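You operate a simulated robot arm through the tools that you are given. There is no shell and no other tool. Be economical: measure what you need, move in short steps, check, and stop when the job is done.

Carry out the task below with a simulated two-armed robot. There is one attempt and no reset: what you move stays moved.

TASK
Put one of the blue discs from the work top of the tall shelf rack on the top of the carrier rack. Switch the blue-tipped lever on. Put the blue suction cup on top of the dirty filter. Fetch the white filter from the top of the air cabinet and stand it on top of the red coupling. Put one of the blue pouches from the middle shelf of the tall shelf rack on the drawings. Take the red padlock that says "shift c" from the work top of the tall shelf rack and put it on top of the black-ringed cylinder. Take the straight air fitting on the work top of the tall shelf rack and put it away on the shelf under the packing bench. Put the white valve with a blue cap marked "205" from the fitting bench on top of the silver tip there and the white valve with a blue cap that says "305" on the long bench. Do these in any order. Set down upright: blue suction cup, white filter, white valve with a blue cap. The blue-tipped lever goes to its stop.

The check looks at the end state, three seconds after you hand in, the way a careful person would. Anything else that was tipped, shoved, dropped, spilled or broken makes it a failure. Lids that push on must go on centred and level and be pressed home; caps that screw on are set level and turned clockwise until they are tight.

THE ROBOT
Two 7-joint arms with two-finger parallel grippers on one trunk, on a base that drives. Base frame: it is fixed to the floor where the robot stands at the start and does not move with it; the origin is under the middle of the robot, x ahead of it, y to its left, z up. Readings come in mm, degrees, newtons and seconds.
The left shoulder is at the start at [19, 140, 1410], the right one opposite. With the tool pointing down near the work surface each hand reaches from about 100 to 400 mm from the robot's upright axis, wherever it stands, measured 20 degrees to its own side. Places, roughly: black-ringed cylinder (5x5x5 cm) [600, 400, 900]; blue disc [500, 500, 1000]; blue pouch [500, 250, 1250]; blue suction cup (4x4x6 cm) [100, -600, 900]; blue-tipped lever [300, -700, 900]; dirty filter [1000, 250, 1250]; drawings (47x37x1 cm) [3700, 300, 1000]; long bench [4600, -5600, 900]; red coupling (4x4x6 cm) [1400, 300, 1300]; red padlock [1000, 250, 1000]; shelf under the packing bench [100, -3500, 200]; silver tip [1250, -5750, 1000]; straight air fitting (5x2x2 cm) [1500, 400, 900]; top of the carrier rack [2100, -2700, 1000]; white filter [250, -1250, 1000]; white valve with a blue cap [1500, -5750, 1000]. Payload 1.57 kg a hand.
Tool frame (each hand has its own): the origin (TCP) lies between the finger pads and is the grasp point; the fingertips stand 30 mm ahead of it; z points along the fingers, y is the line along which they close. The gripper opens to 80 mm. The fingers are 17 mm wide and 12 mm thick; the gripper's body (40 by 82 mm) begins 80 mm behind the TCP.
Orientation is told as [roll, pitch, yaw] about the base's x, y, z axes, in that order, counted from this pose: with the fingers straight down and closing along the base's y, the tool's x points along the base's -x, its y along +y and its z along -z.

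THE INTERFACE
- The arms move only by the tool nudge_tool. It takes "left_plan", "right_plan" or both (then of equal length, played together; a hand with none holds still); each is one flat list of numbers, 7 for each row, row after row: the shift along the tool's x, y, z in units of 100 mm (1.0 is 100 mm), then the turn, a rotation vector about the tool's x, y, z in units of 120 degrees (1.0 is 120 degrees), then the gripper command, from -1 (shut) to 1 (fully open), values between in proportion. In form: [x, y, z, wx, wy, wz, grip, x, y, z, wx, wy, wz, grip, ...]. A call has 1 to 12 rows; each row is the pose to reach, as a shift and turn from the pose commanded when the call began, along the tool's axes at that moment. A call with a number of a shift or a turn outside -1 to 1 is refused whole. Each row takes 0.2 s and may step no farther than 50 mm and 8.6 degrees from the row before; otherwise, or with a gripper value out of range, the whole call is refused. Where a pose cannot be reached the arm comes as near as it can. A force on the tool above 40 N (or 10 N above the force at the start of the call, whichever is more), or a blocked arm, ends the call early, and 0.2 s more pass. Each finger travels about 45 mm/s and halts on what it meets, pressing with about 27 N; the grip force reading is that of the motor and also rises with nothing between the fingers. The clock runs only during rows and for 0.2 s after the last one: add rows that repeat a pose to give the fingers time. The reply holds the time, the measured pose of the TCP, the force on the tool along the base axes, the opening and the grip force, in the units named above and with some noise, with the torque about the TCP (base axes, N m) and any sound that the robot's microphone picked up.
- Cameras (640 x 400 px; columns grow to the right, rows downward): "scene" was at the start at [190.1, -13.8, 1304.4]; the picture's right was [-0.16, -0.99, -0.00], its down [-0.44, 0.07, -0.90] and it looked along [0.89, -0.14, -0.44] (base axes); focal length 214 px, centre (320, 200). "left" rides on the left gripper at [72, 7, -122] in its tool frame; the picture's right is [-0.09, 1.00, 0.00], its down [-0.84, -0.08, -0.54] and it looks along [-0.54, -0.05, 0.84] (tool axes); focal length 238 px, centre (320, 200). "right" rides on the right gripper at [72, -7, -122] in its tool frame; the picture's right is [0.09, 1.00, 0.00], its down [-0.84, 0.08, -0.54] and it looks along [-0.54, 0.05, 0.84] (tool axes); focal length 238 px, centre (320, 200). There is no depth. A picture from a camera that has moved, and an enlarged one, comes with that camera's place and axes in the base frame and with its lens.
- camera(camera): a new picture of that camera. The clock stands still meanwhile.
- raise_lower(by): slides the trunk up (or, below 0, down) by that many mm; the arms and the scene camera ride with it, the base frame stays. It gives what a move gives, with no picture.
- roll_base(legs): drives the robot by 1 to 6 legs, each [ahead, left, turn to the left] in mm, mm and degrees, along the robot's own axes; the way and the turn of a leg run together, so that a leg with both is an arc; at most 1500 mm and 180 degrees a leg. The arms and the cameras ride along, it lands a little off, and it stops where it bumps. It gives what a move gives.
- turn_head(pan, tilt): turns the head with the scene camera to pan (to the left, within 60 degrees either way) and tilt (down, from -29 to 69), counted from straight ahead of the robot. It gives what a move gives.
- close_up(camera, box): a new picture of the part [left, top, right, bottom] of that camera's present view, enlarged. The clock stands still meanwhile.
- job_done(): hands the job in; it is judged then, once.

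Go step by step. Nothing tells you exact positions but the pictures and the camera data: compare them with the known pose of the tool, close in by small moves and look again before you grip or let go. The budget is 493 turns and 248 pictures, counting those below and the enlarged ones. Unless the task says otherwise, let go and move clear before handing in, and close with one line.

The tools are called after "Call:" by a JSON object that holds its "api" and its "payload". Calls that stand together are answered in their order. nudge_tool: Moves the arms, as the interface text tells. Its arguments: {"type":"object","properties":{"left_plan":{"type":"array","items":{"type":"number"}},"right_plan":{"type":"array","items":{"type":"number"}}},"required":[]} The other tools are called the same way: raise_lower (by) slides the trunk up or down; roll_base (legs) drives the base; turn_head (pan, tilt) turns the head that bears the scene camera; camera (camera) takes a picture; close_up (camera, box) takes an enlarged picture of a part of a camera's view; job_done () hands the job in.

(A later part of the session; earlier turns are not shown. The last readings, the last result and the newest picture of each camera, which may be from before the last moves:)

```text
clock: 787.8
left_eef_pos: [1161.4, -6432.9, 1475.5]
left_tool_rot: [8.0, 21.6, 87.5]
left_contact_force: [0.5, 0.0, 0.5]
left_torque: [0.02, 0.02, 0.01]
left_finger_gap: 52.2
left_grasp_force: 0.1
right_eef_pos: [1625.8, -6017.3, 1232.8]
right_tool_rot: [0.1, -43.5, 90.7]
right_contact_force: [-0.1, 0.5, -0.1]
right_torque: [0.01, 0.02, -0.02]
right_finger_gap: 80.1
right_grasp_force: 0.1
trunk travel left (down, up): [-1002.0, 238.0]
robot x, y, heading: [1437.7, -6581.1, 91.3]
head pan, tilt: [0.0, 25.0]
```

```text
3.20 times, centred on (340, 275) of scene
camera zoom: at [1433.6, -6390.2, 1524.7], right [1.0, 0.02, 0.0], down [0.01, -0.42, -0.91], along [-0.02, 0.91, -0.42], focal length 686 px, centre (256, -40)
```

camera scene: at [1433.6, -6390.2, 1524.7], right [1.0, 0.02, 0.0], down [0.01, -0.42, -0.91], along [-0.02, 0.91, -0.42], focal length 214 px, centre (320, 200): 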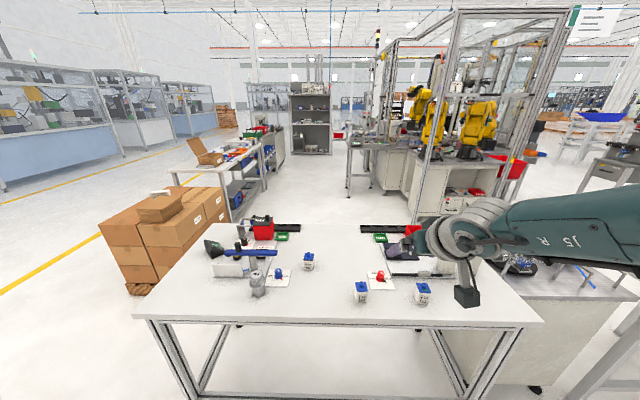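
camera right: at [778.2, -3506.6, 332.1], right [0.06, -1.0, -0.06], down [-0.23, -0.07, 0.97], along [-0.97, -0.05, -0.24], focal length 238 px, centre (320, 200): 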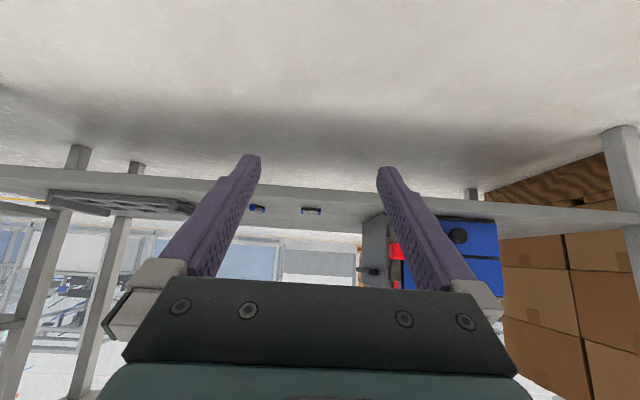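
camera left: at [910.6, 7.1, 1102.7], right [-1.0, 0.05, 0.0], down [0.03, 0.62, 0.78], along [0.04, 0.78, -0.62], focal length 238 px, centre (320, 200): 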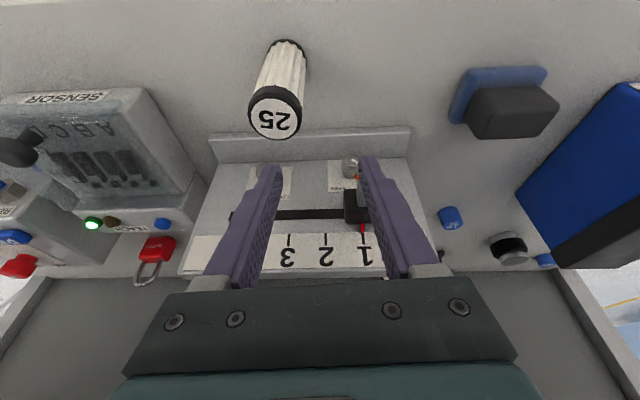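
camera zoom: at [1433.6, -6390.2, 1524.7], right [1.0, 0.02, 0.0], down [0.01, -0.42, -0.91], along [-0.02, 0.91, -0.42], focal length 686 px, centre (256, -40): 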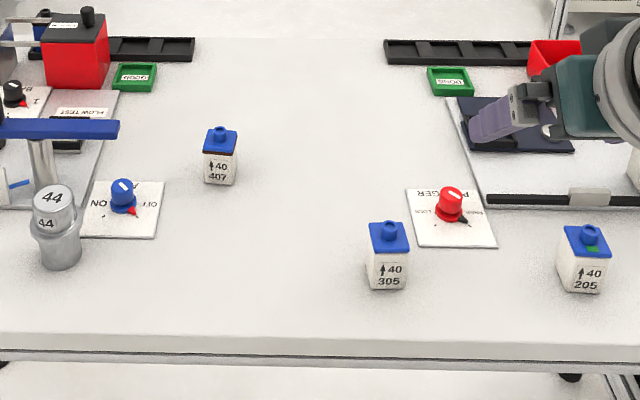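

From the south side I can read them: 305 at about (1572,-5822), 205 at (1789,-5827), and the silver "44" tip at (1195,-5816) with its top near z=962. I go for 205.

Call:
{"api": "roll_base", "payload": {"legs": [[130, -163, -1.2]]}}

Call:
{"api": "raise_lower", "payload": {"by": -235}}

Call:
{"api": "camera", "payload": {"camera": "right"}}

```text
clock: 789.5
left_eef_pos: [1325.1, -6297.0, 1474.7]
left_tool_rot: [7.9, 21.5, 86.2]
left_contact_force: [0.6, -0.5, 0.4]
left_torque: [-0.01, 0.0, -0.02]
left_finger_gap: 51.8
left_grasp_force: 0.1
right_eef_pos: [1798.6, -5891.2, 1233.3]
right_tool_rot: [0.2, -43.6, 89.4]
right_contact_force: [0.4, 0.6, 0.0]
right_torque: [0.01, -0.01, 0.03]
right_finger_gap: 79.8
right_grasp_force: 0.0
trunk travel left (down, up): [-1002.0, 238.0]
robot x, y, heading: [1599.4, -6452.6, 89.8]
head pan, tilt: [0.0, 25.0]
```

```text
clock: 791.9
left_eef_pos: [1325.3, -6297.0, 1241.1]
left_tool_rot: [7.9, 21.6, 86.2]
left_contact_force: [-0.1, -0.2, 0.6]
left_torque: [0.0, 0.0, -0.02]
left_finger_gap: 52.0
left_grasp_force: 0.2
right_eef_pos: [1798.9, -5890.5, 997.7]
right_tool_rot: [0.1, -43.5, 89.5]
right_contact_force: [0.1, -0.9, -0.3]
right_torque: [0.02, 0.0, -0.03]
right_finger_gap: 79.9
right_grasp_force: 0.0
trunk travel left (down, up): [-767.0, 473.0]
robot x, y, heading: [1598.8, -6445.4, 89.9]
head pan, tilt: [0.0, 25.0]
```

```text
14 pictures are left
camera right: at [1804.7, -6027.4, 1036.5], right [-1.0, -0.06, -0.06], down [-0.07, 0.23, 0.97], along [-0.04, 0.97, -0.24], focal length 238 px, centre (320, 200)
```

right: 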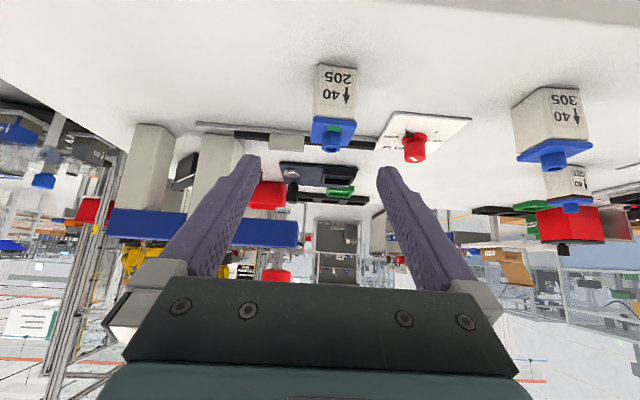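

Call:
{"api": "roll_base", "payload": {"legs": [[54, 12, 0]]}}

Call:
{"api": "raise_lower", "payload": {"by": -70}}

Call:
{"api": "camera", "payload": {"camera": "right"}}

```text
clock: 792.9
left_eef_pos: [1314.2, -6243.4, 1240.2]
left_tool_rot: [7.9, 21.6, 86.2]
left_contact_force: [-0.4, 0.9, -0.9]
left_torque: [0.02, 0.0, 0.0]
left_finger_gap: 52.2
left_grasp_force: 0.0
right_eef_pos: [1787.4, -5837.2, 997.8]
right_tool_rot: [0.2, -43.5, 89.5]
right_contact_force: [-0.2, -0.6, -0.5]
right_torque: [-0.03, -0.02, 0.02]
right_finger_gap: 80.1
right_grasp_force: 0.1
trunk travel left (down, up): [-767.0, 473.0]
robot x, y, heading: [1581.7, -6397.5, 90.0]
head pan, tilt: [0.0, 25.0]
```

```text
clock: 794.0
left_eef_pos: [1312.8, -6243.1, 1171.3]
left_tool_rot: [8.1, 21.4, 86.2]
left_contact_force: [-0.6, 0.2, -0.2]
left_torque: [-0.02, 0.02, 0.01]
left_finger_gap: 51.9
left_grasp_force: 0.1
right_eef_pos: [1786.9, -5837.6, 928.9]
right_tool_rot: [0.1, -43.4, 89.5]
right_contact_force: [-0.1, 0.5, -0.9]
right_torque: [0.03, -0.02, 0.01]
right_finger_gap: 80.3
right_grasp_force: 0.1
trunk travel left (down, up): [-697.0, 543.0]
robot x, y, heading: [1582.9, -6398.0, 90.3]
head pan, tilt: [0.0, 25.0]
```

```text
13 pictures are left
camera right: at [1792.5, -5973.5, 966.4], right [-1.0, -0.06, -0.06], down [-0.07, 0.23, 0.97], along [-0.04, 0.97, -0.24], focal length 238 px, centre (320, 200)
```

right: 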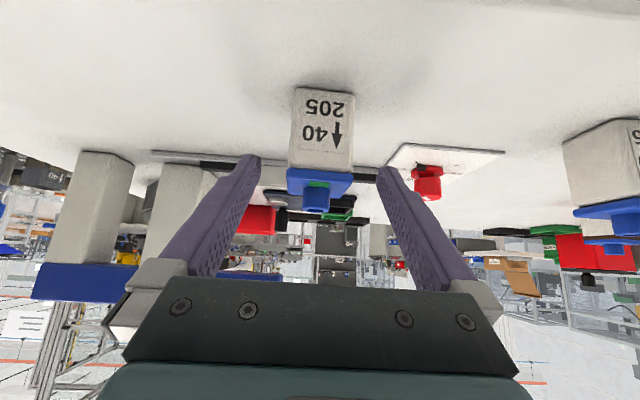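

Call:
{"api": "raise_lower", "payload": {"by": -24}}

Call:
{"api": "nudge_tool", "payload": {"right_plan": [-0.04, 0, 0.03, 0, 0, 0, 1, -0.04, 0, 0.03, 0, 0, 0, 0.6, -0.04, 0, 0.03, 0, 0, 0, 0.2, -0.04, 0, 0.03, 0, 0, 0, -0.3, -0.04, 0, 0.03, 0, 0, 0, -1, -0.04, 0, 0.03, 0, 0, 0, -1]}}

Call:
{"api": "raise_lower", "payload": {"by": 140}}

Call:
{"api": "camera", "payload": {"camera": "right"}}

```text
clock: 794.6
left_eef_pos: [1313.0, -6243.5, 1146.0]
left_tool_rot: [8.0, 21.6, 86.2]
left_contact_force: [0.3, 0.0, -0.3]
left_torque: [0.0, 0.0, 0.01]
left_finger_gap: 52.0
left_grasp_force: 0.1
right_eef_pos: [1786.6, -5837.0, 905.5]
right_tool_rot: [0.1, -43.6, 89.5]
right_contact_force: [-0.3, 0.1, 0.0]
right_torque: [0.0, 0.01, 0.01]
right_finger_gap: 80.0
right_grasp_force: 0.1
trunk travel left (down, up): [-673.0, 567.0]
robot x, y, heading: [1589.2, -6395.7, 89.9]
head pan, tilt: [0.0, 25.0]
```

```text
clock: 796.0
left_eef_pos: [1312.7, -6242.9, 1145.6]
left_tool_rot: [7.9, 21.6, 86.2]
left_contact_force: [-0.4, 0.4, -0.1]
left_torque: [0.03, -0.02, 0.01]
left_finger_gap: 51.9
left_grasp_force: 0.0
right_eef_pos: [1786.8, -5837.7, 903.7]
right_tool_rot: [0.1, -43.5, 89.4]
right_contact_force: [-0.1, -0.1, 0.0]
right_torque: [0.0, 0.04, 0.01]
right_finger_gap: 39.7
right_grasp_force: 26.7
right hand out of reach, approached as far as the arm can: row 1, 2, 3, 4, 5, 6
trunk travel left (down, up): [-673.0, 567.0]
robot x, y, heading: [1585.2, -6395.2, 90.0]
head pan, tilt: [0.0, 25.0]
```

```text
clock: 797.7
left_eef_pos: [1312.9, -6243.3, 1285.6]
left_tool_rot: [8.0, 21.6, 86.3]
left_contact_force: [-0.5, 0.6, 0.4]
left_torque: [0.0, -0.03, -0.01]
left_finger_gap: 51.9
left_grasp_force: 0.1
right_eef_pos: [1787.4, -5836.7, 1042.9]
right_tool_rot: [0.1, -43.3, 89.4]
right_contact_force: [0.6, 0.0, -2.2]
right_torque: [0.01, 0.0, 0.0]
right_finger_gap: 39.6
right_grasp_force: 27.5
trunk travel left (down, up): [-813.0, 427.0]
robot x, y, heading: [1585.3, -6399.2, 89.9]
head pan, tilt: [0.0, 25.0]
```

```text
12 pictures are left
camera right: at [1792.5, -5973.7, 1082.3], right [-1.0, -0.06, -0.06], down [-0.07, 0.23, 0.97], along [-0.04, 0.97, -0.24], focal length 238 px, centre (320, 200)
```

right: 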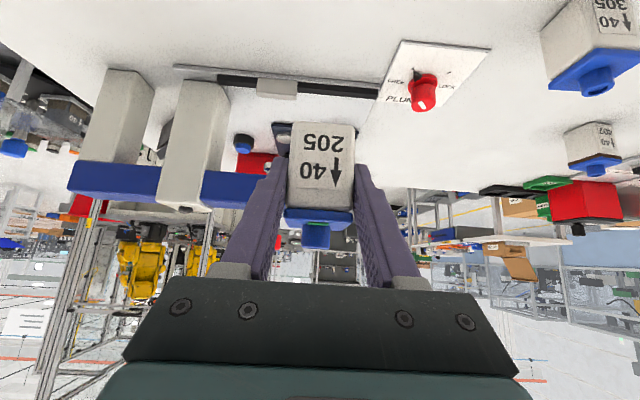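

Call:
{"api": "roll_base", "payload": {"legs": [[-40, 0, 0], [0, 588, 0]]}}

Call:
{"api": "camera", "payload": {"camera": "right"}}

```text
clock: 801.5
left_eef_pos: [726.0, -6285.4, 1286.6]
left_tool_rot: [8.0, 21.6, 86.4]
left_contact_force: [-0.3, 0.4, 1.1]
left_torque: [0.0, 0.02, 0.02]
left_finger_gap: 52.1
left_grasp_force: 0.1
right_eef_pos: [1199.5, -5878.0, 1044.2]
right_tool_rot: [0.1, -43.5, 89.5]
right_contact_force: [-0.2, -0.3, -0.9]
right_torque: [-0.02, -0.01, 0.02]
right_finger_gap: 39.4
right_grasp_force: 27.1
trunk travel left (down, up): [-813.0, 427.0]
robot x, y, heading: [1002.6, -6432.9, 90.1]
head pan, tilt: [0.0, 25.0]
```

```text
11 pictures are left
camera right: at [1205.7, -6014.1, 1082.4], right [-1.0, -0.06, -0.06], down [-0.07, 0.23, 0.97], along [-0.04, 0.97, -0.24], focal length 238 px, centre (320, 200)
```

right: 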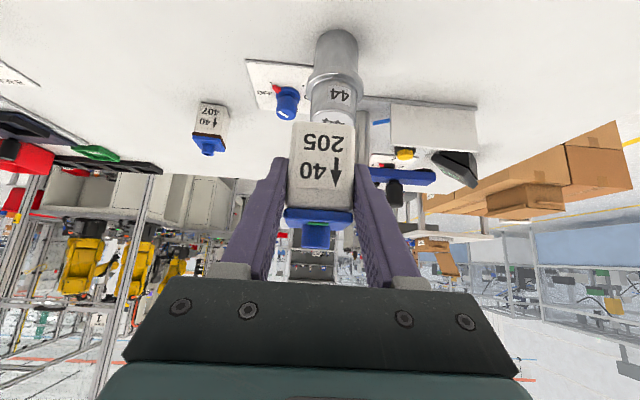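

Call:
{"api": "roll_base", "payload": {"legs": [[43, 8, 0]]}}

Call:
{"api": "raise_lower", "payload": {"by": -32}}

Call:
{"api": "camera", "payload": {"camera": "right"}}

```text
clock: 802.4
left_eef_pos: [718.0, -6240.3, 1285.0]
left_tool_rot: [7.9, 21.6, 86.4]
left_contact_force: [0.1, 0.3, -0.4]
left_torque: [0.02, -0.01, 0.02]
left_finger_gap: 52.1
left_grasp_force: 0.1
right_eef_pos: [1192.7, -5835.6, 1043.5]
right_tool_rot: [0.1, -43.6, 89.6]
right_contact_force: [0.3, -0.6, -1.8]
right_torque: [0.0, 0.02, -0.03]
right_finger_gap: 39.8
right_grasp_force: 26.9
trunk travel left (down, up): [-813.0, 427.0]
robot x, y, heading: [988.9, -6394.2, 89.9]
head pan, tilt: [0.0, 25.0]
```

```text
clock: 803.2
left_eef_pos: [718.1, -6240.6, 1255.2]
left_tool_rot: [8.0, 21.6, 86.3]
left_contact_force: [0.0, -0.1, 0.1]
left_torque: [0.01, 0.0, 0.01]
left_finger_gap: 51.9
left_grasp_force: 0.1
right_eef_pos: [1192.5, -5835.6, 1012.7]
right_tool_rot: [0.1, -43.5, 89.4]
right_contact_force: [1.0, -0.4, -1.5]
right_torque: [0.02, 0.02, 0.01]
right_finger_gap: 39.6
right_grasp_force: 26.9
trunk travel left (down, up): [-781.0, 459.0]
robot x, y, heading: [991.6, -6393.4, 90.2]
head pan, tilt: [0.0, 25.0]
```

```text
10 pictures are left
camera right: at [1197.8, -5971.4, 1050.3], right [-1.0, -0.06, -0.06], down [-0.07, 0.23, 0.97], along [-0.04, 0.97, -0.24], focal length 238 px, centre (320, 200)
```

right: 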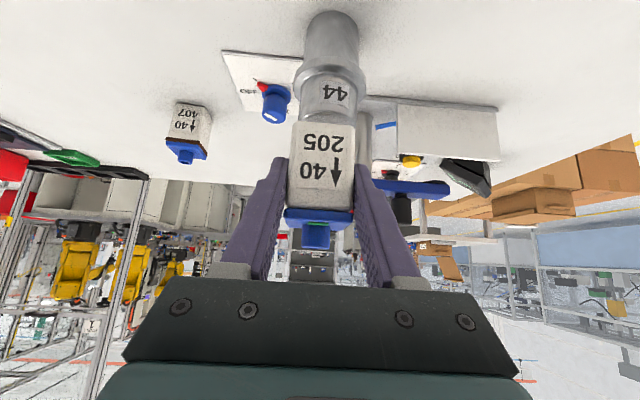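

Call:
{"api": "nudge_tool", "payload": {"right_plan": [0, 0.04, 0, 0, 0, 0, -1]}}

Call:
{"api": "raise_lower", "payload": {"by": -6}}

Call:
{"api": "raise_lower", "payload": {"by": -5}}

Call:
{"api": "raise_lower", "payload": {"by": -4}}

```text
clock: 803.6
left_eef_pos: [718.3, -6240.5, 1254.6]
left_tool_rot: [7.9, 21.6, 86.4]
left_contact_force: [-0.2, -0.5, 0.1]
left_torque: [0.02, 0.02, 0.02]
left_finger_gap: 52.0
left_grasp_force: 0.0
right_eef_pos: [1187.8, -5836.3, 1011.7]
right_tool_rot: [0.2, -43.5, 89.5]
right_contact_force: [-0.7, 0.4, -2.4]
right_torque: [-0.04, 0.0, -0.01]
right_finger_gap: 39.6
right_grasp_force: 26.8
trunk travel left (down, up): [-781.0, 459.0]
robot x, y, heading: [991.1, -6394.9, 90.0]
head pan, tilt: [0.0, 25.0]
```

```text
clock: 804.1
left_eef_pos: [718.6, -6242.3, 1248.2]
left_tool_rot: [7.9, 21.5, 86.4]
left_contact_force: [0.3, 0.0, -0.7]
left_torque: [0.03, -0.04, -0.01]
left_finger_gap: 52.0
left_grasp_force: 0.1
right_eef_pos: [1188.6, -5835.9, 1006.4]
right_tool_rot: [0.1, -43.5, 89.5]
right_contact_force: [1.5, -0.4, -0.5]
right_torque: [-0.01, 0.02, 0.04]
right_finger_gap: 39.7
right_grasp_force: 27.4
trunk travel left (down, up): [-775.0, 465.0]
robot x, y, heading: [994.4, -6391.4, 89.8]
head pan, tilt: [0.0, 25.0]
```

```text
clock: 804.7
left_eef_pos: [717.5, -6241.1, 1243.3]
left_tool_rot: [7.8, 21.6, 86.4]
left_contact_force: [-0.1, -0.2, -0.4]
left_torque: [0.0, 0.01, -0.01]
left_finger_gap: 51.9
left_grasp_force: 0.0
right_eef_pos: [1189.4, -5834.7, 999.7]
right_tool_rot: [0.1, -43.5, 89.5]
right_contact_force: [-0.1, 0.4, -1.4]
right_torque: [-0.03, -0.02, 0.01]
right_finger_gap: 39.6
right_grasp_force: 27.2
trunk travel left (down, up): [-770.0, 470.0]
robot x, y, heading: [991.9, -6393.1, 90.0]
head pan, tilt: [0.0, 25.0]
```

```text
clock: 805.2
left_eef_pos: [718.6, -6241.4, 1239.4]
left_tool_rot: [7.8, 21.7, 86.3]
left_contact_force: [-0.7, -0.4, -0.4]
left_torque: [-0.01, 0.0, -0.01]
left_finger_gap: 51.7
left_grasp_force: 0.1
right_eef_pos: [1188.1, -5836.2, 997.7]
right_tool_rot: [0.1, -43.6, 89.6]
right_contact_force: [0.6, -0.3, -0.6]
right_torque: [-0.01, 0.03, 0.01]
right_finger_gap: 39.7
right_grasp_force: 26.8
trunk travel left (down, up): [-766.0, 474.0]
robot x, y, heading: [990.2, -6392.3, 90.3]
head pan, tilt: [0.0, 25.0]
```

Call:
{"api": "raise_lower", "payload": {"by": -4}}

Call:
{"api": "raise_lower", "payload": {"by": -4}}

Call:
{"api": "close_up", "payload": {"camera": "right", "box": [250, 20, 410, 250]}}

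```text
clock: 805.8
left_eef_pos: [718.2, -6241.8, 1235.0]
left_tool_rot: [7.9, 21.5, 86.3]
left_contact_force: [1.0, 0.8, -0.6]
left_torque: [-0.01, 0.0, 0.03]
left_finger_gap: 52.0
left_grasp_force: 0.0
right_eef_pos: [1188.4, -5832.4, 995.0]
right_tool_rot: [0.1, -43.7, 89.6]
right_contact_force: [-0.8, -0.5, 9.6]
right_torque: [0.02, -0.04, -0.02]
right_finger_gap: 39.6
right_grasp_force: 26.9
trunk travel left (down, up): [-762.0, 478.0]
robot x, y, heading: [995.1, -6388.4, 90.1]
head pan, tilt: [0.0, 25.0]
```

```text
clock: 806.3
left_eef_pos: [719.7, -6241.2, 1232.1]
left_tool_rot: [7.9, 21.4, 86.3]
left_contact_force: [-0.2, 0.0, 0.3]
left_torque: [0.02, 0.0, -0.03]
left_finger_gap: 52.0
left_grasp_force: 0.1
right_eef_pos: [1188.4, -5832.1, 991.9]
right_tool_rot: [0.1, -43.9, 89.6]
right_contact_force: [-0.9, -3.3, 25.1]
right_torque: [0.28, -0.04, 0.02]
right_finger_gap: 39.7
right_grasp_force: 27.2
trunk travel left (down, up): [-758.0, 482.0]
robot x, y, heading: [991.9, -6395.8, 90.1]
head pan, tilt: [0.0, 25.0]
```

```text
1.74 times, centred on (330, 135) of right
camera zoom: at [1194.2, -5968.4, 1030.1], right [-1.0, -0.06, -0.06], down [-0.07, 0.23, 0.97], along [-0.04, 0.97, -0.23], focal length 414 px, centre (303, 313)
```

zoom: 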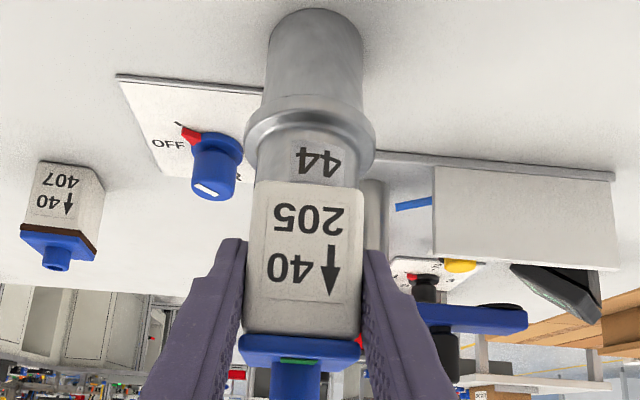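

Valve 205 sits on the silver tip. I ease, release, and back away; then go for 305.

Call:
{"api": "raise_lower", "payload": {"by": 5}}

Call:
{"api": "nudge_tool", "payload": {"right_plan": [0, 0, 0, 0, 0, 0, 0.1, 0, 0, 0, 0, 0, 0, 0.3, 0, 0, 0, 0, 0, 0, 0.6, 0, 0, 0, 0, 0, 0, 0.8, 0, 0, 0, 0, 0, 0, 0.8]}}

Call:
{"api": "roll_base", "payload": {"legs": [[-130, 0, 0]]}}

Call:
{"api": "camera", "payload": {"camera": "right"}}

```text
clock: 806.8
left_eef_pos: [717.7, -6241.1, 1236.5]
left_tool_rot: [7.9, 21.5, 86.2]
left_contact_force: [0.8, -0.5, -0.7]
left_torque: [-0.03, -0.01, -0.03]
left_finger_gap: 52.3
left_grasp_force: 0.0
right_eef_pos: [1188.4, -5836.9, 992.1]
right_tool_rot: [0.0, -43.2, 89.5]
right_contact_force: [1.1, 0.1, 4.9]
right_torque: [0.16, 0.1, 0.0]
right_finger_gap: 39.4
right_grasp_force: 26.5
trunk travel left (down, up): [-763.0, 477.0]
robot x, y, heading: [993.5, -6396.2, 90.0]
head pan, tilt: [0.0, 25.0]
```

```text
clock: 808.0
left_eef_pos: [718.4, -6241.7, 1235.9]
left_tool_rot: [7.9, 21.6, 86.4]
left_contact_force: [0.4, -0.1, -0.1]
left_torque: [0.01, 0.01, 0.03]
left_finger_gap: 52.0
left_grasp_force: 0.0
right_eef_pos: [1188.1, -5835.3, 994.4]
right_tool_rot: [0.1, -43.5, 89.6]
right_contact_force: [0.0, 0.6, 0.2]
right_torque: [0.0, 0.01, 0.02]
right_finger_gap: 72.0
right_grasp_force: 0.0
trunk travel left (down, up): [-763.0, 477.0]
robot x, y, heading: [993.9, -6391.4, 90.5]
head pan, tilt: [0.0, 25.0]
```

```text
clock: 809.3
left_eef_pos: [717.6, -6369.6, 1236.6]
left_tool_rot: [7.8, 21.6, 86.2]
left_contact_force: [-0.7, 0.0, -0.7]
left_torque: [0.03, 0.0, 0.03]
left_finger_gap: 52.1
left_grasp_force: 0.0
right_eef_pos: [1188.6, -5963.4, 994.3]
right_tool_rot: [0.1, -43.5, 89.5]
right_contact_force: [0.2, -0.3, -0.3]
right_torque: [0.02, -0.04, 0.0]
right_finger_gap: 71.9
right_grasp_force: 0.1
trunk travel left (down, up): [-763.0, 477.0]
robot x, y, heading: [994.6, -6522.6, 90.0]
head pan, tilt: [0.0, 25.0]
```

```text
8 pictures are left
camera right: at [1194.2, -6099.6, 1032.8], right [-1.0, -0.06, -0.06], down [-0.07, 0.23, 0.97], along [-0.04, 0.97, -0.24], focal length 238 px, centre (320, 200)
```

right: 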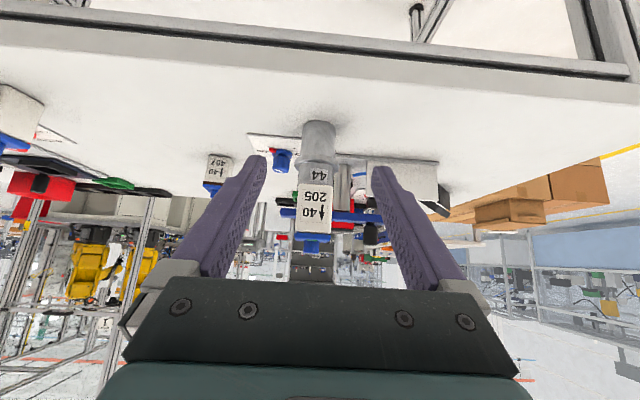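

Call:
{"api": "roll_base", "payload": {"legs": [[0, -392, 0], [70, 0, 0]]}}

Call:
{"api": "camera", "payload": {"camera": "right"}}

```text
clock: 812.4
left_eef_pos: [1110.6, -6299.1, 1236.2]
left_tool_rot: [7.9, 21.7, 86.3]
left_contact_force: [-0.2, -0.7, 1.0]
left_torque: [-0.02, 0.01, 0.0]
left_finger_gap: 52.1
left_grasp_force: 0.1
right_eef_pos: [1580.8, -5893.6, 993.0]
right_tool_rot: [0.0, -43.5, 89.6]
right_contact_force: [-0.5, -0.3, -0.5]
right_torque: [-0.02, 0.0, -0.02]
right_finger_gap: 72.2
right_grasp_force: 0.0
trunk travel left (down, up): [-763.0, 477.0]
robot x, y, heading: [1384.6, -6449.3, 89.9]
head pan, tilt: [0.0, 25.0]
```

```text
7 pictures are left
camera right: at [1586.0, -6029.4, 1032.6], right [-1.0, -0.06, -0.06], down [-0.07, 0.23, 0.97], along [-0.04, 0.97, -0.24], focal length 238 px, centre (320, 200)
```

right: 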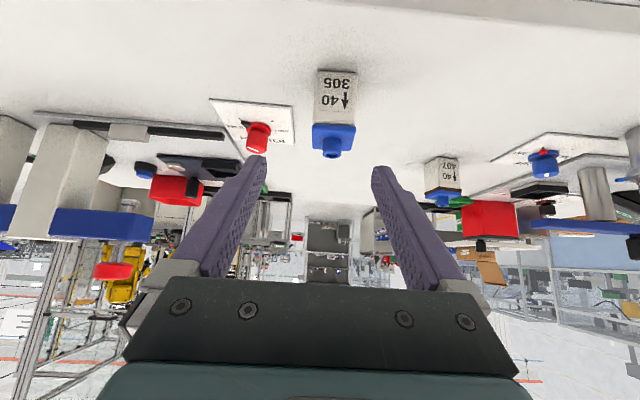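

Call:
{"api": "roll_base", "payload": {"legs": [[56, 13, 0]]}}

Call:
{"api": "nudge_tool", "payload": {"right_plan": [0, 0, 0, 0, 0, 0, 1, 0, 0, 0, 0, 0, 0, 1]}}

Call:
{"api": "raise_lower", "payload": {"by": -89}}

Call:
{"api": "nudge_tool", "payload": {"right_plan": [0, 0, 0, 0, 0, 0, 0.6, 0, 0, 0, 0, 0, 0, 0.2, 0, 0, 0, 0, 0, 0, -0.3, 0, 0, 0, 0, 0, 0, -1, 0, 0, 0, 0, 0, 0, -1]}}

Call:
{"api": "raise_lower", "payload": {"by": 180}}

```text
clock: 813.3
left_eef_pos: [1097.6, -6243.9, 1236.3]
left_tool_rot: [7.9, 21.5, 86.3]
left_contact_force: [-0.6, 0.0, 0.0]
left_torque: [0.02, 0.0, -0.02]
left_finger_gap: 52.2
left_grasp_force: 0.0
right_eef_pos: [1569.1, -5838.3, 993.3]
right_tool_rot: [0.1, -43.5, 89.5]
right_contact_force: [-0.3, -0.6, -0.3]
right_torque: [-0.02, 0.0, -0.02]
right_finger_gap: 71.9
right_grasp_force: 0.0
trunk travel left (down, up): [-763.0, 477.0]
robot x, y, heading: [1373.4, -6396.4, 90.2]
head pan, tilt: [0.0, 25.0]
```

```text
clock: 813.9
left_eef_pos: [1097.0, -6243.0, 1236.1]
left_tool_rot: [7.8, 21.6, 86.3]
left_contact_force: [0.1, -0.2, -0.2]
left_torque: [0.0, 0.03, 0.07]
left_finger_gap: 52.2
left_grasp_force: 0.1
right_eef_pos: [1569.1, -5837.9, 993.8]
right_tool_rot: [0.1, -43.5, 89.5]
right_contact_force: [-0.9, -1.0, 0.0]
right_torque: [0.0, 0.02, -0.03]
right_finger_gap: 80.0
right_grasp_force: 0.1
trunk travel left (down, up): [-763.0, 477.0]
robot x, y, heading: [1369.7, -6397.6, 90.0]
head pan, tilt: [0.0, 25.0]
```

```text
clock: 815.2
left_eef_pos: [1097.7, -6243.7, 1147.4]
left_tool_rot: [7.9, 21.6, 86.3]
left_contact_force: [0.6, 0.7, -0.5]
left_torque: [0.01, 0.02, 0.0]
left_finger_gap: 51.9
left_grasp_force: 0.0
right_eef_pos: [1567.6, -5837.0, 903.9]
right_tool_rot: [0.1, -43.5, 89.4]
right_contact_force: [0.6, -0.1, -1.3]
right_torque: [0.02, 0.0, 0.0]
right_finger_gap: 80.1
right_grasp_force: 0.1
trunk travel left (down, up): [-674.0, 566.0]
robot x, y, heading: [1370.4, -6395.6, 90.2]
head pan, tilt: [0.0, 25.0]
```

```text
clock: 816.4
left_eef_pos: [1098.3, -6243.2, 1147.9]
left_tool_rot: [7.9, 21.6, 86.3]
left_contact_force: [-0.8, -0.6, -0.3]
left_torque: [0.03, 0.01, -0.01]
left_finger_gap: 51.7
left_grasp_force: 0.0
right_eef_pos: [1567.6, -5837.4, 903.7]
right_tool_rot: [0.2, -43.5, 89.5]
right_contact_force: [0.0, 0.2, 0.5]
right_torque: [-0.02, -0.01, 0.0]
right_finger_gap: 39.6
right_grasp_force: 27.1
trunk travel left (down, up): [-674.0, 566.0]
robot x, y, heading: [1372.2, -6397.4, 90.0]
head pan, tilt: [0.0, 25.0]
```

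```text
clock: 818.4
left_eef_pos: [1096.5, -6244.5, 1326.8]
left_tool_rot: [7.9, 21.6, 86.3]
left_contact_force: [0.1, -0.1, 0.1]
left_torque: [0.02, 0.01, 0.01]
left_finger_gap: 52.0
left_grasp_force: 0.0
right_eef_pos: [1566.9, -5837.3, 1084.1]
right_tool_rot: [0.1, -43.4, 89.5]
right_contact_force: [0.5, -0.2, -1.5]
right_torque: [0.0, -0.01, -0.01]
right_finger_gap: 39.8
right_grasp_force: 27.5
trunk travel left (down, up): [-854.0, 386.0]
robot x, y, heading: [1367.9, -6394.2, 90.2]
head pan, tilt: [0.0, 25.0]
```

Valve 305 is held. I drive east along the south side toward the long bench near (4600,-5600).

Call:
{"api": "roll_base", "payload": {"legs": [[-230, 0, 0], [0, -1450, 0], [0, -1450, 0]]}}

Call:
{"api": "turn_head", "payload": {"pan": 0, "tilt": 25}}

Call:
{"api": "camera", "payload": {"camera": "scene"}}

```text
clock: 833.7
left_eef_pos: [4000.8, -6472.0, 1327.8]
left_tool_rot: [7.9, 21.6, 86.6]
left_contact_force: [0.5, 0.6, 0.9]
left_torque: [0.01, -0.01, 0.02]
left_finger_gap: 52.0
left_grasp_force: 0.1
right_eef_pos: [4468.1, -6064.6, 1084.6]
right_tool_rot: [0.1, -43.4, 89.8]
right_contact_force: [0.4, 0.6, -1.3]
right_torque: [-0.04, -0.01, 0.02]
right_finger_gap: 39.6
right_grasp_force: 27.4
trunk travel left (down, up): [-854.0, 386.0]
robot x, y, heading: [4275.3, -6626.1, 90.4]
head pan, tilt: [0.0, 25.0]
```

```text
clock: 834.3
left_eef_pos: [4000.5, -6473.2, 1326.5]
left_tool_rot: [7.9, 21.5, 86.6]
left_contact_force: [-0.3, 0.1, 0.3]
left_torque: [0.02, 0.02, 0.01]
left_finger_gap: 51.9
left_grasp_force: 0.1
right_eef_pos: [4467.9, -6063.7, 1084.9]
right_tool_rot: [0.2, -43.5, 89.8]
right_contact_force: [-0.2, 0.2, -0.5]
right_torque: [-0.01, 0.03, -0.01]
right_finger_gap: 39.6
right_grasp_force: 27.3
trunk travel left (down, up): [-854.0, 386.0]
robot x, y, heading: [4269.2, -6625.1, 90.5]
head pan, tilt: [0.0, 25.0]
```

```text
6 pictures are left
camera scene: at [4274.6, -6433.1, 1376.8], right [1.0, 0.01, 0.0], down [0.0, -0.42, -0.91], along [-0.01, 0.91, -0.42], focal length 214 px, centre (320, 200)
```

scene: 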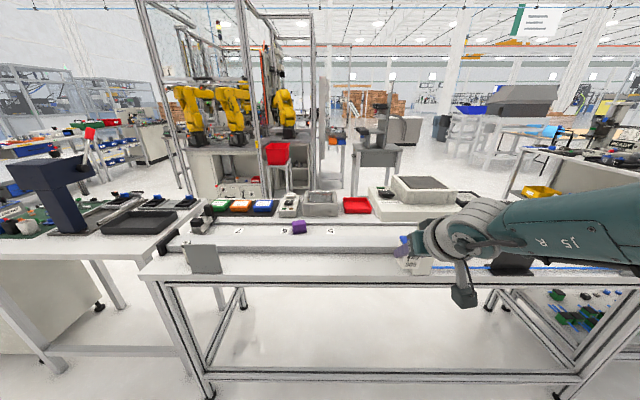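

Call:
{"api": "roll_base", "payload": {"legs": [[165, 70, 0]]}}

Call:
{"api": "raise_lower", "payload": {"by": -110}}

Call:
{"api": "camera", "payload": {"camera": "right"}}

```text
clock: 835.8
left_eef_pos: [3930.3, -6309.6, 1327.9]
left_tool_rot: [7.9, 21.6, 86.5]
left_contact_force: [-0.5, -0.6, -0.3]
left_torque: [0.01, 0.01, 0.05]
left_finger_gap: 52.2
left_grasp_force: 0.0
right_eef_pos: [4398.3, -5902.4, 1084.3]
right_tool_rot: [0.1, -43.5, 89.7]
right_contact_force: [-1.5, -0.3, -1.2]
right_torque: [-0.01, 0.01, -0.02]
right_finger_gap: 39.5
right_grasp_force: 26.9
trunk travel left (down, up): [-854.0, 386.0]
robot x, y, heading: [4201.7, -6460.6, 90.4]
head pan, tilt: [0.0, 25.0]
```

```text
clock: 837.2
left_eef_pos: [3931.2, -6308.4, 1217.0]
left_tool_rot: [8.0, 21.6, 86.5]
left_contact_force: [0.6, -0.8, -0.5]
left_torque: [0.01, -0.02, -0.02]
left_finger_gap: 52.0
left_grasp_force: 0.0
right_eef_pos: [4400.0, -5902.0, 976.0]
right_tool_rot: [0.1, -43.4, 89.8]
right_contact_force: [0.2, -1.3, -1.0]
right_torque: [-0.03, -0.01, -0.01]
right_finger_gap: 39.8
right_grasp_force: 26.9
trunk travel left (down, up): [-744.0, 496.0]
robot x, y, heading: [4205.0, -6460.2, 90.2]
head pan, tilt: [0.0, 25.0]
```

```text
5 pictures are left
camera right: at [4405.2, -6037.8, 1013.4], right [-1.0, -0.06, -0.06], down [-0.08, 0.24, 0.97], along [-0.05, 0.97, -0.24], focal length 238 px, centre (320, 200)
```

right: 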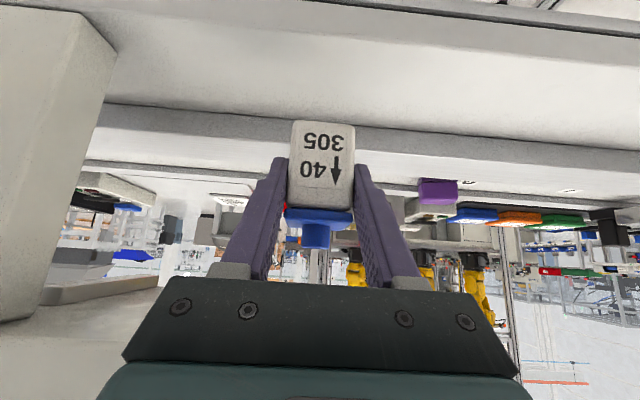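

Call:
{"api": "roll_base", "payload": {"legs": [[-10, 0, 0]]}}

Call:
{"api": "raise_lower", "payload": {"by": -36}}

Call:
{"api": "camera", "payload": {"camera": "right"}}

```text
clock: 838.0
left_eef_pos: [3930.2, -6319.9, 1217.0]
left_tool_rot: [7.9, 21.6, 86.5]
left_contact_force: [-0.8, 0.7, 0.8]
left_torque: [-0.02, 0.01, 0.03]
left_finger_gap: 52.1
left_grasp_force: 0.1
right_eef_pos: [4399.0, -5912.2, 974.2]
right_tool_rot: [0.1, -43.4, 89.8]
right_contact_force: [0.0, 0.6, -1.3]
right_torque: [-0.01, 0.0, 0.02]
right_finger_gap: 39.4
right_grasp_force: 27.4
trunk travel left (down, up): [-744.0, 496.0]
robot x, y, heading: [4204.5, -6470.0, 90.1]
head pan, tilt: [0.0, 25.0]
```

```text
clock: 838.8
left_eef_pos: [3930.3, -6319.2, 1180.4]
left_tool_rot: [8.0, 21.6, 86.5]
left_contact_force: [-0.2, 0.7, 0.1]
left_torque: [0.03, 0.01, 0.02]
left_finger_gap: 52.0
left_grasp_force: 0.0
right_eef_pos: [4399.0, -5910.3, 939.7]
right_tool_rot: [0.0, -43.4, 89.8]
right_contact_force: [-0.9, 0.1, -0.7]
right_torque: [0.0, -0.03, 0.0]
right_finger_gap: 39.6
right_grasp_force: 26.9
trunk travel left (down, up): [-708.0, 532.0]
robot x, y, heading: [4204.8, -6471.8, 90.3]
head pan, tilt: [0.0, 25.0]
```

```text
4 pictures are left
camera right: at [4405.3, -6047.8, 977.3], right [-1.0, -0.06, -0.06], down [-0.08, 0.24, 0.97], along [-0.05, 0.97, -0.24], focal length 238 px, centre (320, 200)
```

right: 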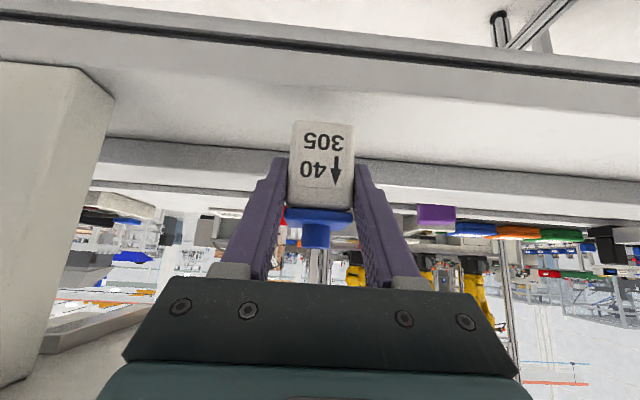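

Call:
{"api": "raise_lower", "payload": {"by": -20}}

Call:
{"api": "raise_lower", "payload": {"by": -5}}

Call:
{"api": "raise_lower", "payload": {"by": -4}}

```text
clock: 839.5
left_eef_pos: [3931.0, -6319.3, 1161.8]
left_tool_rot: [7.9, 21.5, 86.6]
left_contact_force: [-0.5, -0.9, -0.3]
left_torque: [0.03, 0.01, -0.02]
left_finger_gap: 51.9
left_grasp_force: 0.0
right_eef_pos: [4398.7, -5911.6, 918.9]
right_tool_rot: [0.1, -43.5, 89.7]
right_contact_force: [-0.2, -0.1, -0.8]
right_torque: [-0.02, 0.0, 0.01]
right_finger_gap: 39.4
right_grasp_force: 27.0
trunk travel left (down, up): [-688.0, 552.0]
robot x, y, heading: [4205.7, -6471.5, 90.2]
head pan, tilt: [0.0, 25.0]
```

```text
clock: 840.0
left_eef_pos: [3930.6, -6319.1, 1156.9]
left_tool_rot: [7.9, 21.5, 86.5]
left_contact_force: [0.3, -0.3, -0.8]
left_torque: [-0.01, 0.02, 0.0]
left_finger_gap: 52.3
left_grasp_force: 0.0
right_eef_pos: [4399.4, -5911.4, 913.2]
right_tool_rot: [0.1, -43.4, 89.7]
right_contact_force: [0.0, -0.2, -1.1]
right_torque: [-0.04, -0.02, 0.0]
right_finger_gap: 39.6
right_grasp_force: 27.1
trunk travel left (down, up): [-683.0, 557.0]
robot x, y, heading: [4204.1, -6469.3, 90.4]
head pan, tilt: [0.0, 25.0]
```

```text
clock: 840.5
left_eef_pos: [3930.8, -6319.8, 1151.9]
left_tool_rot: [8.0, 21.6, 86.6]
left_contact_force: [-0.1, 0.0, -0.5]
left_torque: [-0.01, 0.01, 0.03]
left_finger_gap: 51.8
left_grasp_force: 0.0
right_eef_pos: [4399.4, -5912.4, 910.1]
right_tool_rot: [0.1, -43.3, 89.7]
right_contact_force: [-1.0, -0.2, -1.2]
right_torque: [-0.02, 0.01, 0.0]
right_finger_gap: 39.4
right_grasp_force: 27.4
trunk travel left (down, up): [-679.0, 561.0]
robot x, y, heading: [4204.7, -6471.3, 90.4]
head pan, tilt: [0.0, 25.0]
```

Call:
{"api": "raise_lower", "payload": {"by": -4}}

Call:
{"api": "raise_lower", "payload": {"by": -4}}

Call:
{"api": "raise_lower", "payload": {"by": -4}}

```text
clock: 841.0
left_eef_pos: [3931.1, -6319.6, 1147.4]
left_tool_rot: [7.9, 21.6, 86.5]
left_contact_force: [0.5, -0.9, -0.9]
left_torque: [-0.01, -0.04, -0.01]
left_finger_gap: 52.5
left_grasp_force: 0.1
right_eef_pos: [4399.9, -5912.0, 904.6]
right_tool_rot: [0.1, -43.4, 89.7]
right_contact_force: [0.1, 0.1, -1.2]
right_torque: [-0.02, 0.0, 0.01]
right_finger_gap: 39.5
right_grasp_force: 27.4
trunk travel left (down, up): [-675.0, 565.0]
robot x, y, heading: [4206.4, -6472.0, 90.4]
head pan, tilt: [0.0, 25.0]
```

```text
clock: 841.6
left_eef_pos: [3931.1, -6318.9, 1144.3]
left_tool_rot: [7.9, 21.6, 86.5]
left_contact_force: [-0.3, 0.1, 1.2]
left_torque: [-0.01, 0.02, 0.0]
left_finger_gap: 52.1
left_grasp_force: 0.1
right_eef_pos: [4400.0, -5908.3, 905.3]
right_tool_rot: [0.2, -43.8, 89.8]
right_contact_force: [-1.5, -5.9, 20.8]
right_torque: [-0.07, -0.01, -0.02]
right_finger_gap: 39.5
right_grasp_force: 27.1
trunk travel left (down, up): [-671.0, 569.0]
robot x, y, heading: [4206.3, -6468.5, 90.3]
head pan, tilt: [0.0, 25.0]
```

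```text
clock: 842.1
left_eef_pos: [3931.3, -6317.6, 1140.2]
left_tool_rot: [7.9, 21.4, 86.5]
left_contact_force: [0.3, 1.3, 0.3]
left_torque: [0.0, -0.01, 0.02]
left_finger_gap: 52.2
left_grasp_force: 0.0
right_eef_pos: [4399.6, -5909.1, 899.2]
right_tool_rot: [0.1, -43.8, 89.7]
right_contact_force: [-0.3, -2.0, 23.3]
right_torque: [0.23, 0.05, 0.03]
right_finger_gap: 39.4
right_grasp_force: 27.2
trunk travel left (down, up): [-667.0, 573.0]
robot x, y, heading: [4208.3, -6468.7, 90.5]
head pan, tilt: [0.0, 25.0]
```

Call:
{"api": "raise_lower", "payload": {"by": 6}}

Call:
{"api": "nudge_tool", "payload": {"right_plan": [0, 0, 0, 0, 0, 0, 0.1, 0, 0, 0, 0, 0, 0, 0.4, 0, 0, 0, 0, 0, 0, 0.8, 0, 0, 0, 0, 0, 0, 1, 0, 0, 0, 0, 0, 0, 1]}}

Call:
{"api": "roll_base", "payload": {"legs": [[-150, 0, 0]]}}

Call:
{"api": "camera", "payload": {"camera": "right"}}

```text
clock: 842.7
left_eef_pos: [3930.6, -6319.4, 1145.4]
left_tool_rot: [7.9, 21.5, 86.5]
left_contact_force: [-0.2, -0.4, 0.0]
left_torque: [-0.03, 0.04, -0.03]
left_finger_gap: 52.0
left_grasp_force: 0.1
right_eef_pos: [4399.5, -5912.6, 901.8]
right_tool_rot: [0.0, -43.2, 89.9]
right_contact_force: [0.4, 0.3, -0.8]
right_torque: [0.02, 0.01, 0.02]
right_finger_gap: 39.9
right_grasp_force: 27.0
trunk travel left (down, up): [-673.0, 567.0]
robot x, y, heading: [4204.1, -6473.7, 90.5]
head pan, tilt: [0.0, 25.0]
```

```text
clock: 843.9
left_eef_pos: [3931.6, -6318.7, 1145.9]
left_tool_rot: [7.8, 21.6, 86.5]
left_contact_force: [0.2, 0.9, 0.8]
left_torque: [-0.02, -0.02, 0.04]
left_finger_gap: 51.9
left_grasp_force: 0.0
right_eef_pos: [4400.1, -5911.7, 904.3]
right_tool_rot: [0.1, -43.5, 89.7]
right_contact_force: [-0.5, 0.0, 0.4]
right_torque: [0.01, 0.01, 0.02]
right_finger_gap: 79.9
right_grasp_force: 0.1
trunk travel left (down, up): [-673.0, 567.0]
robot x, y, heading: [4206.8, -6472.5, 90.4]
head pan, tilt: [0.0, 25.0]
```

```text
clock: 845.2
left_eef_pos: [3931.9, -6466.9, 1146.7]
left_tool_rot: [7.9, 21.6, 86.4]
left_contact_force: [-0.1, 0.6, -0.1]
left_torque: [0.02, -0.01, 0.04]
left_finger_gap: 52.0
left_grasp_force: 0.0
right_eef_pos: [4400.6, -6059.6, 902.7]
right_tool_rot: [0.1, -43.5, 89.7]
right_contact_force: [1.0, 0.6, -0.2]
right_torque: [0.03, -0.03, -0.03]
right_finger_gap: 80.1
right_grasp_force: 0.0
trunk travel left (down, up): [-673.0, 567.0]
robot x, y, heading: [4206.5, -6617.9, 90.3]
head pan, tilt: [0.0, 25.0]
```

```text
3 pictures are left
camera right: at [4406.4, -6195.9, 942.5], right [-1.0, -0.06, -0.06], down [-0.07, 0.24, 0.97], along [-0.05, 0.97, -0.24], focal length 238 px, centre (320, 200)
```

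right: 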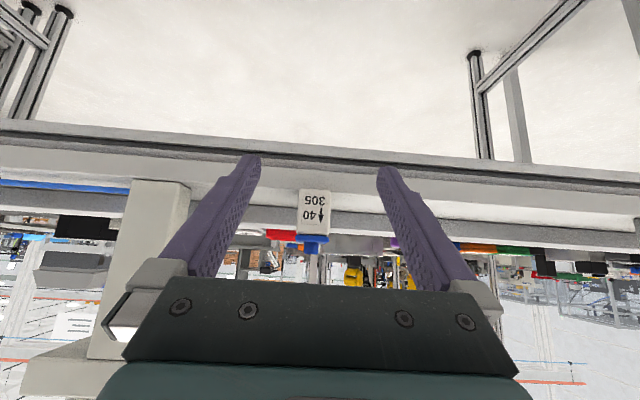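

All placements are done. The top-shelf door still stands ajar, so I go back to push it shut gently. First the drive back.

Call:
{"api": "raise_lower", "payload": {"by": 300}}

Call:
{"api": "nudge_tool", "payload": {"right_plan": [0, 0, 0, 0, 0, 0, 0.2, 0, 0, 0, 0, 0, 0, -0.6, 0, 0, 0, 0, 0, 0, -1, 0, 0, 0, 0, 0, 0, -1]}}

Call:
{"api": "roll_base", "payload": {"legs": [[0, 1450, 0], [0, 1450, 0], [0, 1030, 0], [1300, 0, 0], [430, 0, 0]]}}

Call:
{"api": "roll_base", "payload": {"legs": [[0, -740, 0], [1400, 0, 0], [1400, 0, 0], [1350, 0, 0]]}}

```text
clock: 848.2
left_eef_pos: [3932.6, -6468.0, 1445.9]
left_tool_rot: [7.9, 21.6, 86.4]
left_contact_force: [-0.7, 0.4, 0.6]
left_torque: [0.0, 0.03, -0.01]
left_finger_gap: 52.0
left_grasp_force: 0.0
right_eef_pos: [4401.4, -6060.4, 1203.1]
right_tool_rot: [0.1, -43.4, 89.7]
right_contact_force: [0.7, 0.4, -0.7]
right_torque: [0.01, 0.01, -0.01]
right_finger_gap: 80.3
right_grasp_force: 0.1
trunk travel left (down, up): [-973.0, 267.0]
robot x, y, heading: [4206.0, -6617.2, 90.0]
head pan, tilt: [0.0, 25.0]
```

```text
clock: 849.2
left_eef_pos: [3931.6, -6467.1, 1446.1]
left_tool_rot: [7.9, 21.5, 86.3]
left_contact_force: [-0.3, -0.4, 0.0]
left_torque: [-0.03, 0.0, 0.04]
left_finger_gap: 52.2
left_grasp_force: 0.1
right_eef_pos: [4400.9, -6059.3, 1203.4]
right_tool_rot: [0.1, -43.4, 89.7]
right_contact_force: [0.1, -0.3, 0.3]
right_torque: [-0.02, 0.0, 0.0]
right_finger_gap: 0.0
right_grasp_force: 1.8
trunk travel left (down, up): [-973.0, 267.0]
robot x, y, heading: [4206.0, -6620.2, 90.1]
head pan, tilt: [0.0, 25.0]
```

```text
clock: 876.6
left_eef_pos: [15.8, -4702.7, 1446.9]
left_tool_rot: [7.9, 21.7, 85.4]
left_contact_force: [-0.5, -1.1, -0.2]
left_torque: [0.0, 0.03, 0.0]
left_finger_gap: 51.9
left_grasp_force: 0.0
right_eef_pos: [490.6, -4304.5, 1203.3]
right_tool_rot: [0.1, -43.4, 88.7]
right_contact_force: [-0.1, -0.1, 0.4]
right_torque: [-0.01, -0.04, -0.03]
right_finger_gap: 0.2
right_grasp_force: 21.3
trunk travel left (down, up): [-973.0, 267.0]
robot x, y, heading: [282.9, -4859.0, 89.1]
head pan, tilt: [0.0, 25.0]
```

```text
clock: 900.1
left_eef_pos: [892.8, -564.7, 1448.1]
left_tool_rot: [7.9, 21.6, 84.3]
left_contact_force: [-0.2, -0.2, -0.3]
left_torque: [-0.02, 0.0, 0.02]
left_finger_gap: 52.0
left_grasp_force: 0.1
right_eef_pos: [1375.7, -176.1, 1203.4]
right_tool_rot: [0.1, -43.4, 87.5]
right_contact_force: [0.0, 0.0, -0.1]
right_torque: [-0.01, -0.04, -0.01]
right_finger_gap: 0.0
right_grasp_force: 21.0
trunk travel left (down, up): [-973.0, 267.0]
robot x, y, heading: [1158.7, -723.1, 88.2]
head pan, tilt: [0.0, 25.0]
```

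Call:
{"api": "turn_head", "payload": {"pan": 45, "tilt": -15}}

Call:
{"api": "raise_lower", "payload": {"by": 262}}

Call:
{"api": "nudge_tool", "payload": {"right_plan": [-0.23, 0, -0.24, 0, 0, 0, -1, -0.46, 0, -0.48, 0, 0, 0, -1, -0.69, 0, -0.73, 0, 0, 0, -1]}}

Call:
{"api": "nudge_tool", "payload": {"right_plan": [-0.23, 0, -0.24, 0, 0, 0, -1, -0.46, 0, -0.48, 0, 0, 0, -1, -0.69, 0, -0.73, 0, 0, 0, -1]}}

Call:
{"api": "nudge_tool", "payload": {"right_plan": [-0.23, 0, -0.24, 0, 0, 0, -1, -0.46, 0, -0.48, 0, 0, 0, -1, -0.62, 0, -0.65, 0, 0, 0, -1]}}

Call:
{"api": "roll_base", "payload": {"legs": [[0, 0, 1.6], [0, 385, 0]]}}

```text
clock: 901.2
left_eef_pos: [891.1, -565.8, 1445.4]
left_tool_rot: [8.0, 21.6, 84.3]
left_contact_force: [-0.7, -0.1, -0.6]
left_torque: [0.02, -0.01, 0.0]
left_finger_gap: 52.0
left_grasp_force: 0.0
right_eef_pos: [1376.4, -177.2, 1202.9]
right_tool_rot: [0.2, -43.4, 87.5]
right_contact_force: [-0.6, 0.7, 0.5]
right_torque: [-0.01, -0.03, -0.02]
right_finger_gap: 0.0
right_grasp_force: 21.6
trunk travel left (down, up): [-973.0, 267.0]
robot x, y, heading: [1163.0, -726.4, 88.1]
head pan, tilt: [45.0, -15.0]
```

```text
clock: 903.9
left_eef_pos: [892.3, -563.7, 1708.1]
left_tool_rot: [7.9, 21.6, 84.4]
left_contact_force: [-0.4, -0.6, 1.3]
left_torque: [0.01, 0.0, 0.0]
left_finger_gap: 51.9
left_grasp_force: 0.0
right_eef_pos: [1375.0, -175.9, 1465.6]
right_tool_rot: [0.1, -43.4, 87.5]
right_contact_force: [1.0, -0.1, -0.1]
right_torque: [-0.02, 0.01, -0.03]
right_finger_gap: 0.2
right_grasp_force: 21.2
trunk travel left (down, up): [-1235.0, 5.0]
robot x, y, heading: [1159.5, -727.8, 88.2]
head pan, tilt: [45.0, -15.0]
```

```text
clock: 904.7
left_eef_pos: [892.0, -565.0, 1707.6]
left_tool_rot: [7.9, 21.7, 84.2]
left_contact_force: [0.2, -0.4, 0.6]
left_torque: [-0.02, 0.03, 0.0]
left_finger_gap: 51.5
left_grasp_force: 0.2
right_eef_pos: [1375.5, -177.3, 1566.2]
right_tool_rot: [0.1, -43.4, 87.5]
right_contact_force: [-0.7, 0.5, -0.1]
right_torque: [0.01, -0.01, 0.0]
right_finger_gap: 0.2
right_grasp_force: 21.7
trunk travel left (down, up): [-1235.0, 5.0]
robot x, y, heading: [1156.6, -726.1, 88.1]
head pan, tilt: [45.0, -15.0]
```

```text
clock: 905.5
left_eef_pos: [891.7, -563.5, 1707.9]
left_tool_rot: [7.9, 21.6, 84.3]
left_contact_force: [-0.4, -0.4, -0.2]
left_torque: [-0.01, 0.04, -0.02]
left_finger_gap: 52.2
left_grasp_force: 0.0
right_eef_pos: [1377.0, -175.6, 1666.8]
right_tool_rot: [0.2, -43.3, 87.5]
right_contact_force: [0.1, -0.1, 0.7]
right_torque: [0.02, -0.04, 0.0]
right_finger_gap: 0.0
right_grasp_force: 21.0
trunk travel left (down, up): [-1235.0, 5.0]
robot x, y, heading: [1160.0, -724.5, 88.2]
head pan, tilt: [45.0, -15.0]
```

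```text
clock: 906.3
left_eef_pos: [891.0, -563.8, 1708.2]
left_tool_rot: [7.9, 21.6, 84.2]
left_contact_force: [0.1, 0.6, 0.6]
left_torque: [-0.01, 0.0, -0.03]
left_finger_gap: 52.0
left_grasp_force: 0.2
right_eef_pos: [1375.8, -175.9, 1755.1]
right_tool_rot: [0.1, -43.4, 87.6]
right_contact_force: [-0.7, 0.8, -0.1]
right_torque: [0.04, 0.0, 0.01]
right_finger_gap: 0.0
right_grasp_force: 21.2
trunk travel left (down, up): [-1235.0, 5.0]
robot x, y, heading: [1158.8, -724.4, 88.2]
head pan, tilt: [45.0, -15.0]
```

```text
clock: 909.1
left_eef_pos: [500.6, -571.2, 1708.2]
left_tool_rot: [7.9, 21.6, 85.9]
left_contact_force: [0.7, 0.2, -0.2]
left_torque: [0.0, 0.01, 0.02]
left_finger_gap: 52.0
left_grasp_force: 0.1
right_eef_pos: [974.3, -168.1, 1756.9]
right_tool_rot: [0.1, -43.3, 89.2]
right_contact_force: [-0.4, 0.4, -0.4]
right_torque: [0.02, 0.0, 0.01]
right_finger_gap: 0.3
right_grasp_force: 21.6
trunk travel left (down, up): [-1235.0, 5.0]
robot x, y, heading: [771.5, -725.7, 89.7]
head pan, tilt: [45.0, -15.0]
```

Call:
{"api": "camera", "payload": {"camera": "right"}}

```text
2 pictures are left
camera right: at [978.6, -304.3, 1795.0], right [-1.0, -0.05, -0.06], down [-0.07, 0.24, 0.97], along [-0.04, 0.97, -0.24], focal length 238 px, centre (320, 200)
```

right: 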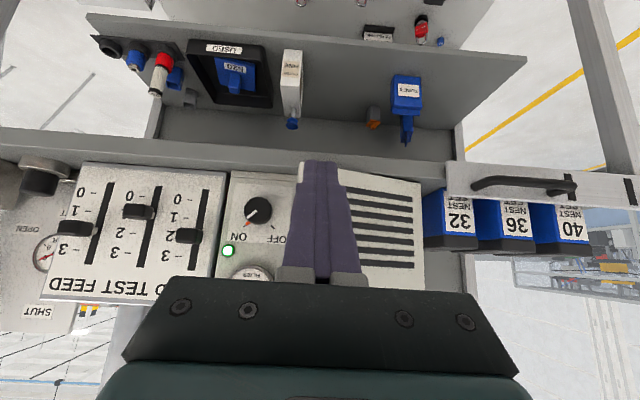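

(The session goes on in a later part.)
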